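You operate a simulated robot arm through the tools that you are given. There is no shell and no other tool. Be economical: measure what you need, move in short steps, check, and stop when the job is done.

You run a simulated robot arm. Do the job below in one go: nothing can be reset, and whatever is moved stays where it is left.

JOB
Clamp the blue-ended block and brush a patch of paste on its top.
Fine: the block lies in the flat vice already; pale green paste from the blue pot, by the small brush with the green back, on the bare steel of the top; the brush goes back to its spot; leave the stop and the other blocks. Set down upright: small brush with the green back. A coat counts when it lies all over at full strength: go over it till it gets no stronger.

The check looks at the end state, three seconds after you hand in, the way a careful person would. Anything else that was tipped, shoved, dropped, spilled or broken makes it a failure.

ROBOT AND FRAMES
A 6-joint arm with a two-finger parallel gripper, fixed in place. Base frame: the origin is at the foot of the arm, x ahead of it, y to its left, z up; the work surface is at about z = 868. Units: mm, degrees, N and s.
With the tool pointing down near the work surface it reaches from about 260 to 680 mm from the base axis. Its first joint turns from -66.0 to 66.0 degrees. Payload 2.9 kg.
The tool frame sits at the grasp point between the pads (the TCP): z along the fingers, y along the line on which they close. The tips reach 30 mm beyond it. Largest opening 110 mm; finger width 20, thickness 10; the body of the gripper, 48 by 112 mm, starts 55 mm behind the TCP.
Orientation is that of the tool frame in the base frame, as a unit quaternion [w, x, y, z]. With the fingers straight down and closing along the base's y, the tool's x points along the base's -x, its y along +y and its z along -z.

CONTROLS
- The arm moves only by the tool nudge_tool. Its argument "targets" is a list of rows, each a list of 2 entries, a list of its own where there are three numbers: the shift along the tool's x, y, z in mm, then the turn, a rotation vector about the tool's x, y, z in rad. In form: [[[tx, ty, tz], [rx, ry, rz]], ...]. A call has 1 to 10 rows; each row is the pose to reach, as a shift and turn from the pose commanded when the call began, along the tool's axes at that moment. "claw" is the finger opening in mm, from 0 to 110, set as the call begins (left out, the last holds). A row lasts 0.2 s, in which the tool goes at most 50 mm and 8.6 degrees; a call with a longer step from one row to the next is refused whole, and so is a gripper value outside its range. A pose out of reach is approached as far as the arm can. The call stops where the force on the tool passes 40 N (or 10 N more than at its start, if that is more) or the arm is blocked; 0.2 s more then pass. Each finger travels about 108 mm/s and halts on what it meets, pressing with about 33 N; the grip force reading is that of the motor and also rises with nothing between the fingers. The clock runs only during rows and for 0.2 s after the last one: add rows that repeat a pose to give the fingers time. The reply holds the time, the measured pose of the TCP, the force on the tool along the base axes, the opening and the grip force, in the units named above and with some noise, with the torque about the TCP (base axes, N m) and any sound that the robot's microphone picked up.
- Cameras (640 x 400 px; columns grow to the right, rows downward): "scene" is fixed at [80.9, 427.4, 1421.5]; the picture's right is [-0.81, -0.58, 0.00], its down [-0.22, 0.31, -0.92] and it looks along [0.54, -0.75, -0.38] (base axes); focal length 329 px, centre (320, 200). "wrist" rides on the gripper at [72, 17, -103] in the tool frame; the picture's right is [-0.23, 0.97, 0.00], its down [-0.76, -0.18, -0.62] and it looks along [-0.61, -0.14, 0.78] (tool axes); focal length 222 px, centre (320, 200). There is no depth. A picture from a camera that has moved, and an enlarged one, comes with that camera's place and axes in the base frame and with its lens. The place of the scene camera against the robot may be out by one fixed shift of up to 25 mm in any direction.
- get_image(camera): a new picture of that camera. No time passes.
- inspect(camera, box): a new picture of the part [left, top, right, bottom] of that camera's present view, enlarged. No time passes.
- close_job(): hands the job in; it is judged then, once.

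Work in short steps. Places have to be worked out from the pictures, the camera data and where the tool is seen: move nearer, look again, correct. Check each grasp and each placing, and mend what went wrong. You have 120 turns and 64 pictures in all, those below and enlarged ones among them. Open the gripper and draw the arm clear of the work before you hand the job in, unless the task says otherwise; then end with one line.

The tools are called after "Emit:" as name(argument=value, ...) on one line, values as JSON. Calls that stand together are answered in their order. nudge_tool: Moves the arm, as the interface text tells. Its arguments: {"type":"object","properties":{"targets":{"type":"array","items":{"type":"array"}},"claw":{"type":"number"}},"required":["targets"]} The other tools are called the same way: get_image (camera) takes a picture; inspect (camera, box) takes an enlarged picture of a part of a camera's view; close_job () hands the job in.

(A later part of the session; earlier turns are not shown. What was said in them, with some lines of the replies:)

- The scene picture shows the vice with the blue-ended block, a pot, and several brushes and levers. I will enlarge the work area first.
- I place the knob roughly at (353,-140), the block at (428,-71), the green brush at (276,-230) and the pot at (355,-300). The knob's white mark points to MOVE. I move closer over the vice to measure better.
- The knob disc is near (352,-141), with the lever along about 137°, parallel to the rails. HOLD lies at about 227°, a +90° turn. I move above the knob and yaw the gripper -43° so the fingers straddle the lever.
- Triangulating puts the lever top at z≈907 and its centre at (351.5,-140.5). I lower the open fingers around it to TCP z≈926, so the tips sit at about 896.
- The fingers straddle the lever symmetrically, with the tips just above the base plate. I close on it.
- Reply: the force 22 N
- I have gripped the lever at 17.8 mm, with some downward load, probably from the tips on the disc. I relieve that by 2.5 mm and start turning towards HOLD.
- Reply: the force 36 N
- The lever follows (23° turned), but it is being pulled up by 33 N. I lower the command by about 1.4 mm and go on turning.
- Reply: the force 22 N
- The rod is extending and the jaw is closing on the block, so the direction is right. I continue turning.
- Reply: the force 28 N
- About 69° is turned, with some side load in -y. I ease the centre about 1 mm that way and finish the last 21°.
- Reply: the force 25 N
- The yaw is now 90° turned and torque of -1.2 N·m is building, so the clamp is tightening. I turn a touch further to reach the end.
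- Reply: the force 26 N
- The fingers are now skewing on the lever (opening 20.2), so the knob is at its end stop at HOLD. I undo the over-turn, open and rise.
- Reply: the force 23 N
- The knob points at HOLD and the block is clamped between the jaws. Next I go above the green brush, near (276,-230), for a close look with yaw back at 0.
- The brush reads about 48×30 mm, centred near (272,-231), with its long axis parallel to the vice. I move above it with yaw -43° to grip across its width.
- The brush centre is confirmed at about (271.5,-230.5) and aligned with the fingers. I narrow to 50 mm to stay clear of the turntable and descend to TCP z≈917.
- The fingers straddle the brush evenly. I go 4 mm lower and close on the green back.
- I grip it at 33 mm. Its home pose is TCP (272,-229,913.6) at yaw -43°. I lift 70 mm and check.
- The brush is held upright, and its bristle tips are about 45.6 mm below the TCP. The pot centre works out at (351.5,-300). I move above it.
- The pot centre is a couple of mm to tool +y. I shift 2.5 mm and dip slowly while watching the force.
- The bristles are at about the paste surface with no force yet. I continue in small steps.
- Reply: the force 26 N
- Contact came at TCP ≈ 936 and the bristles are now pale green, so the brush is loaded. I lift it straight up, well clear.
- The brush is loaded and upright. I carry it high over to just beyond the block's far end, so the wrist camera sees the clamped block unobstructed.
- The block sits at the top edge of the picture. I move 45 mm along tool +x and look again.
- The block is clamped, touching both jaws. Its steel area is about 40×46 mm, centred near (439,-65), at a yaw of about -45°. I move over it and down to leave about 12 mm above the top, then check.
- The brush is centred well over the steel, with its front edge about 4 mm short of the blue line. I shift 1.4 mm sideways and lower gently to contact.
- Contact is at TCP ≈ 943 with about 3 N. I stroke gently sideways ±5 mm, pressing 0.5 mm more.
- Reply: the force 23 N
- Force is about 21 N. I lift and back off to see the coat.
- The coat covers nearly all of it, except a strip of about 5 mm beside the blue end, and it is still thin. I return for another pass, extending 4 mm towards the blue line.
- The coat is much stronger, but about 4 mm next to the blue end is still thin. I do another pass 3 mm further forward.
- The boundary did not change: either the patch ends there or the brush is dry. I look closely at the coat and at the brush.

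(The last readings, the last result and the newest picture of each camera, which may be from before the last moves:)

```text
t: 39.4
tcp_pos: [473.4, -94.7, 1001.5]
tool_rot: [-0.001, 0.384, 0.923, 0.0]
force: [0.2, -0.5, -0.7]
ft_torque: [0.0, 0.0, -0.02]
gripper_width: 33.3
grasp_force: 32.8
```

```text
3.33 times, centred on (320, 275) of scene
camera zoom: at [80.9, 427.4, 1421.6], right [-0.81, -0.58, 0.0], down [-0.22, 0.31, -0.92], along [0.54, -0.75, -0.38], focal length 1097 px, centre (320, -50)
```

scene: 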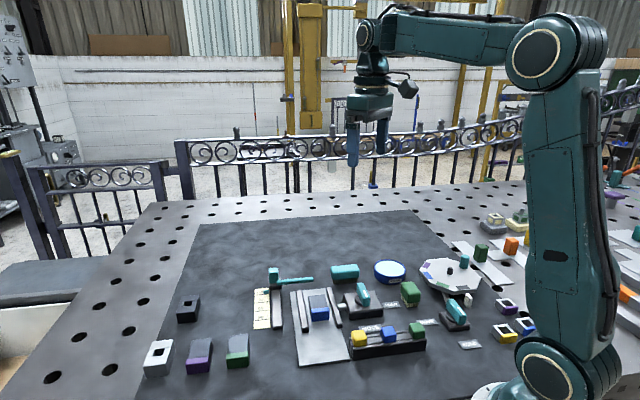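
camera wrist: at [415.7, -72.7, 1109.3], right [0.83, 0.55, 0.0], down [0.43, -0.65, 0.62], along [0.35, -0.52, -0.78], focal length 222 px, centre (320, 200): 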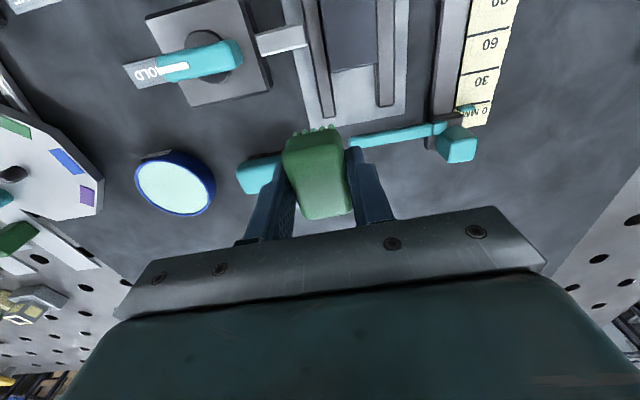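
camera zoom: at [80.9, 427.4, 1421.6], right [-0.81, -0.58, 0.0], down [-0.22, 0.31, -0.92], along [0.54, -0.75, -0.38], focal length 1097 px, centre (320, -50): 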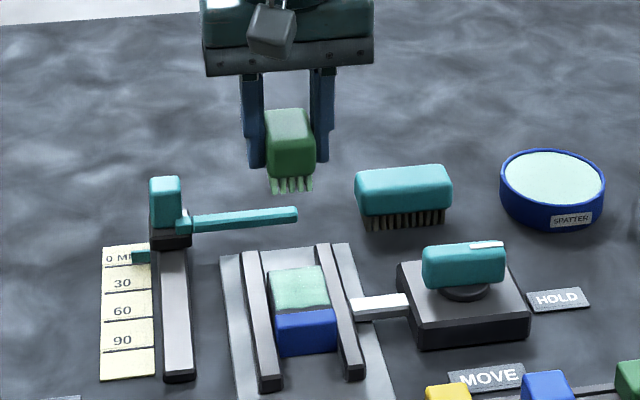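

The bristles' front already reaches the blue line, so the wavy edge may be the patch limit. To be sure about strength, I reload the brush and do one more full pass. I go back above the pot.

Emit:
nudge_tool(targets=[[[-10, -38, 0], [0, 0, 0]], [[-20, -76, 0], [0, 0, 0]], [[-30, -115, 0], [0, 0, 0]], [[-40, -153, 2], [0, 0, 0]], [[-50, -191, 5], [0, 0, 0]], [[-60.7, -229.6, 8], [0, 0, 0]], [[-60.7, -229.6, 8], [0, 0, 0]]])

Emit:
nudge_tool(targets=[[[0, 0, 20], [0, 0, 0]], [[0, 0, 40], [0, 0, 0]], [[0, 0, 52], [0, 0, 0]], [[0, 0, 56], [0, 0, 0]], [[0, 0, 57.5], [0, 0, 0]]])

```text
t: 41.0
tcp_pos: [351.8, -301.7, 995.2]
tool_rot: [0.0, 0.384, 0.923, 0.0]
force: [0.5, -0.7, -0.4]
ft_torque: [0.03, -0.02, 0.02]
gripper_width: 33.0
grasp_force: 32.7
```

```text
t: 42.2
tcp_pos: [353.5, -300.9, 936.5]
tool_rot: [-0.001, 0.384, 0.923, 0.001]
force: [0.0, -0.5, 0.1]
ft_torque: [0.01, -0.01, 0.02]
gripper_width: 33.1
grasp_force: 33.0
```

There is no contact yet. I go 1.5 mm further in and then lift.

Emit:
nudge_tool(targets=[[[0, 0, 1], [0, 0, 0]], [[0, 0, 2], [0, 0, 0]]])

```text
t: 42.8
tcp_pos: [352.4, -301.3, 934.8]
tool_rot: [0.0, 0.384, 0.923, 0.0]
force: [-1.0, 0.8, 5.1]
ft_torque: [-0.04, -0.02, -0.03]
gripper_width: 33.2
grasp_force: 33.0
```

Contact at about 5 N, so the brush is reloaded. I lift it and carry it back to the viewing position by the block.

Emit:
nudge_tool(targets=[[[0, 0, -5], [0, 0, 0]], [[0, 0, -30], [0, 0, 0]], [[0, 0, -67.5], [0, 0, 0]], [[10, 38, -67.5], [0, 0, 0]], [[20, 76, -67.5], [0, 0, 0]], [[30, 115, -67.5], [0, 0, 0]], [[40, 153, -67.5], [0, 0, 0]], [[50, 191, -67.5], [0, 0, 0]], [[60.7, 229.6, -67.5], [0, 0, 0]], [[60.7, 229.6, -67.5], [0, 0, 0]]])

Emit:
nudge_tool(targets=[[[25, 0, 20], [0, 0, 0]], [[47, 0, 45], [0, 0, 0]], [[51, 0, 57], [0, 0, 0]], [[51.5, 0, 60], [0, 0, 0]], [[51.5, -3, 60.3], [0, 0, 0]], [[51.5, -6, 60.3], [0, 0, 0]], [[51.5, -2, 60.3], [0, 0, 0]], [[51.5, 2, 60.3], [0, 0, 0]], [[51.5, 5.5, 60.3], [0, 0, 0]], [[50, 2, 60.3], [0, 0, 0]]])

Emit:
nudge_tool(targets=[[[-3, -4, 0], [0, 0, 0]], [[-3, -8, 0], [0, 0, 0]], [[-4, -4, 0], [0, 0, 0]], [[-5, 0, 0], [0, 0, 0]], [[-5, 3.5, 0], [0, 0, 0]], [[-5, 0, 0], [0, 0, 0]], [[-5, -2, -5], [0, 0, 0]], [[-26, -2, -40], [0, 0, 0]], [[-50, -2, -60], [0, 0, 0]]])

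Emit:
inspect(camera="wrist", box=[270, 0, 350, 120])

```text
t: 45.0
tcp_pos: [473.1, -96.3, 1000.8]
tool_rot: [0.0, 0.385, 0.923, 0.0]
force: [0.4, 0.1, -0.3]
ft_torque: [0.04, 0.03, 0.0]
gripper_width: 33.0
grasp_force: 33.1
```

```text
t: 47.2
tcp_pos: [440.0, -58.5, 942.6]
tool_rot: [0.0, 0.383, 0.924, 0.001]
force: [1.7, 5.6, 16.6]
ft_torque: [0.12, -0.1, 0.05]
gripper_width: 33.1
grasp_force: 33.3
```

```text
t: 49.2
tcp_pos: [472.6, -97.1, 1000.8]
tool_rot: [-0.001, 0.385, 0.923, -0.001]
force: [0.1, -0.7, -0.6]
ft_torque: [0.03, 0.05, -0.04]
gripper_width: 32.9
grasp_force: 33.1
```

```text
3.33 times, centred on (310, 60) of wrist
camera zoom: at [432.8, -33.7, 1104.1], right [0.85, 0.53, 0.0], down [0.41, -0.67, 0.62], along [0.33, -0.53, -0.78], focal length 740 px, centre (353, 667)
```

zoom: 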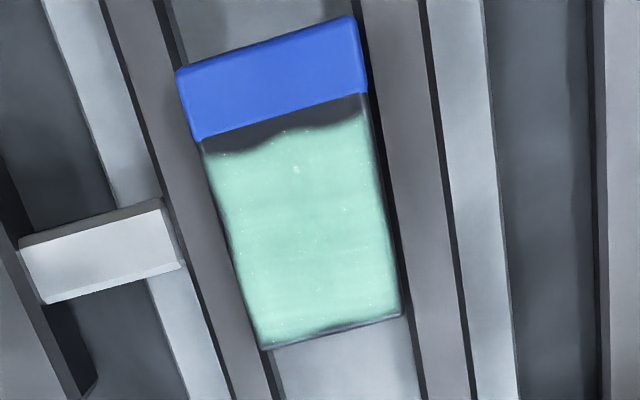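

Nothing changed after the reload: the coat is even, at full strength, and its edge is fixed. Now I carry the brush home to above (272.3,-229).

Emit:
nudge_tool(targets=[[[8, -39, 0], [0, 0, 0]], [[16, -79, 0], [0, 0, 0]], [[24, -118, 0], [0, 0, 0]], [[32, -157, 0], [0, 0, -0.01]], [[40, -197, 0], [0, 0, -0.02]], [[47.3, -235.9, 0], [0, 0, -0.02]], [[47.3, -235.9, 0], [0, 0, -0.02]], [[47.3, -235.9, 0], [0, 0, -0.02]]])

Emit:
get_image(camera="wrist")

```text
t: 51.0
tcp_pos: [272.9, -227.5, 1001.0]
tool_rot: [0.0, 0.375, 0.927, 0.001]
force: [1.4, -0.4, -0.8]
ft_torque: [-0.01, 0.05, 0.03]
gripper_width: 33.2
grasp_force: 33.0
```

```text
23 pictures are left
camera wrist: at [230.8, -166.1, 1105.2], right [0.84, 0.54, 0.0], down [0.42, -0.66, 0.62], along [0.34, -0.52, -0.78], focal length 222 px, centre (320, 200)
```

wrist: 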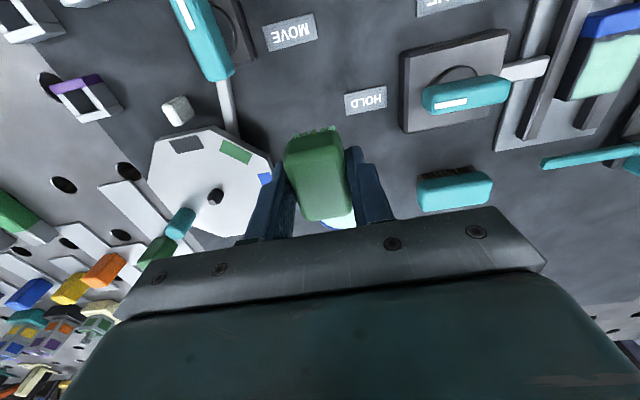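

I am above the spot. I lower it close to the table, then touch down finely.

Emit:
nudge_tool(targets=[[[0, -0.7, 30], [0, 0, 0]], [[0, -0.7, 60], [0, 0, 0]], [[0, -0.7, 78], [0, 0, 0]], [[0, -0.7, 85], [0, 0, 0]], [[0, -0.7, 85], [0, 0, 0]]])

Emit:
nudge_tool(targets=[[[0, 0, 1], [0, 0, 0]], [[0, 0, 2], [0, 0, 0]]])

```text
t: 52.2
tcp_pos: [271.6, -230.1, 915.6]
tool_rot: [-0.001, 0.376, 0.927, 0.0]
force: [0.4, 0.5, -0.7]
ft_torque: [0.02, 0.02, 0.02]
gripper_width: 33.0
grasp_force: 33.3
```

```text
t: 52.8
tcp_pos: [271.7, -229.4, 914.7]
tool_rot: [0.0, 0.376, 0.927, 0.0]
force: [-0.7, -0.3, 0.1]
ft_torque: [0.03, 0.0, 0.0]
gripper_width: 33.3
grasp_force: 33.3
```

There is no touch yet. I creep down a little more.

Emit:
nudge_tool(targets=[[[0, 0, 0.7], [0, 0, 0]], [[0, 0, 1.3], [0, 0, 0]], [[0, 0, 1.3], [0, 0, 0]]])

```text
t: 53.6
tcp_pos: [272.4, -228.4, 912.8]
tool_rot: [0.0, 0.374, 0.928, 0.0]
force: [0.5, 0.6, -0.6]
ft_torque: [-0.02, -0.02, 0.0]
gripper_width: 32.9
grasp_force: 32.5
```

Emit:
nudge_tool(targets=[[[0, 0, 0.7], [0, 0, 0]], [[0, 0, 1.2], [0, 0, 0]], [[0, 0, 1.2], [0, 0, 0]]])

```text
t: 54.4
tcp_pos: [271.9, -229.9, 912.6]
tool_rot: [-0.001, 0.375, 0.927, 0.0]
force: [-0.2, -0.2, -1.5]
ft_torque: [-0.03, 0.01, -0.02]
gripper_width: 33.4
grasp_force: 33.5
```

Emit:
nudge_tool(targets=[[[0, 0, 0.7], [0, 0, 0]], [[0, 0, 1.2], [0, 0, 0]], [[0, 0, 1.2], [0, 0, 0]]])

Emit:
inspect(camera="scene", box=[370, 250, 440, 320])

```text
t: 55.2
tcp_pos: [271.9, -229.6, 910.9]
tool_rot: [0.0, 0.375, 0.927, 0.0]
force: [0.1, 0.1, -0.1]
ft_torque: [0.0, 0.0, 0.01]
gripper_width: 33.3
grasp_force: 33.1
```

```text
5.71 times, centred on (405, 285) of scene
camera zoom: at [80.9, 427.4, 1421.5], right [-0.81, -0.58, 0.0], down [-0.22, 0.31, -0.92], along [0.54, -0.75, -0.38], focal length 1880 px, centre (-166, -286)
```

zoom: 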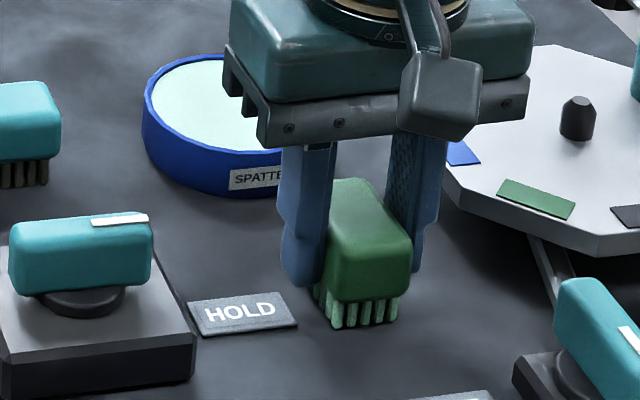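

The picture matches the original place almost exactly. I creep down another bit for contact.

Emit:
nudge_tool(targets=[[[0, 0, 0.7], [0, 0, 0]], [[0, 0, 1.2], [0, 0, 0]], [[0, 0, 1.2], [0, 0, 0]]])

```text
t: 56.0
tcp_pos: [272.0, -230.3, 909.9]
tool_rot: [0.001, 0.374, 0.927, 0.0]
force: [-2.3, 3.8, 14.7]
ft_torque: [0.05, 0.01, 0.03]
gripper_width: 33.2
grasp_force: 33.5
```

Touchdown at 15 N. I ease off 0.6 mm, open the fingers a modest amount, and rise.

Emit:
nudge_tool(targets=[[[0, 0, -0.6], [0, 0, 0]], [[0, 0, -0.6], [0, 0, 0]]])

Emit:
nudge_tool(targets=[[[0, 0, 0], [0, 0, 0]], [[0, 0, 0], [0, 0, 0]], [[0, 0, 0], [0, 0, 0]], [[0, 0, -15], [0, 0, 0]], [[0, 0, -50], [0, 0, 0]], [[0, 0, -100], [0, 0, 0]], [[0, 0, -140], [0, 0, 0]]], claw=52)

Emit:
get_image(camera="scene")

Emit:
inspect(camera="scene", box=[360, 250, 450, 320])

Emit:
inspect(camera="scene", box=[240, 240, 400, 370])

```text
t: 56.6
tcp_pos: [270.6, -229.6, 910.1]
tool_rot: [0.0, 0.375, 0.927, 0.0]
force: [0.5, 0.8, 9.1]
ft_torque: [-0.03, -0.12, 0.02]
gripper_width: 33.3
grasp_force: 33.2
```

```text
t: 58.2
tcp_pos: [272.8, -228.3, 1048.7]
tool_rot: [-0.001, 0.375, 0.927, 0.0]
force: [0.3, 0.2, 0.1]
ft_torque: [0.04, -0.01, 0.02]
gripper_width: 52.1
grasp_force: 0.1
```

```text
21 pictures are left
```

scene: 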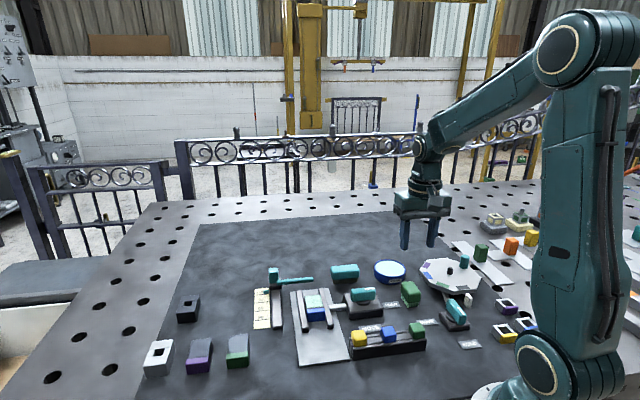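

```text
5.71 times, centred on (405, 285) of scene
camera zoom: at [80.9, 427.5, 1421.5], right [-0.81, -0.58, 0.0], down [-0.22, 0.31, -0.92], along [0.54, -0.75, -0.38], focal length 1880 px, centre (-166, -286)
```

zoom: 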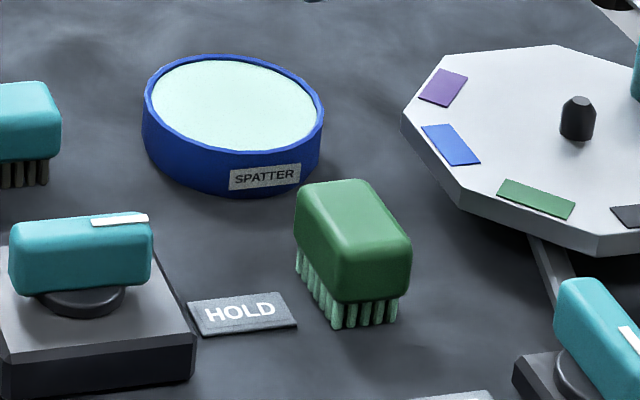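

```text
3.08 times, centred on (320, 305) of scene
camera zoom: at [80.9, 427.5, 1421.5], right [-0.81, -0.58, 0.0], down [-0.22, 0.31, -0.92], along [0.54, -0.75, -0.38], focal length 1012 px, centre (320, -123)
```

zoom: 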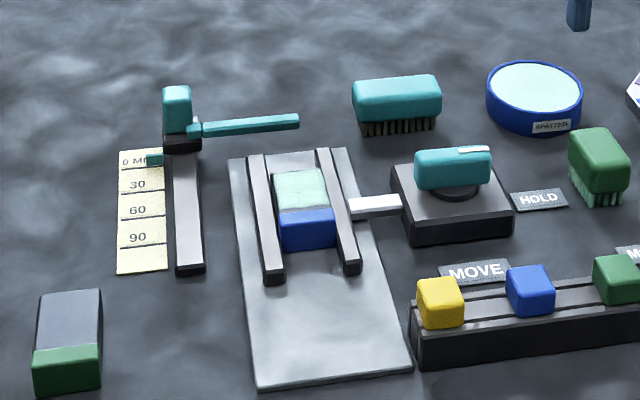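

The final pictures show everything in order: the block is clamped with the knob on HOLD, the coat is even, and the brush stands upright on its spot. Nothing else has moved, the gripper is open and the arm is clear, so I hand in.

Emit:
close_job()

```text
The job is handed in.
```

The blue-ended block is clamped and its steel top carries an even pale green coat at full strength, except a strip of about 4 mm next to the blue end that stayed bare even after I reloaded the brush and went over it again; the green-backed brush is back upright on its spot.
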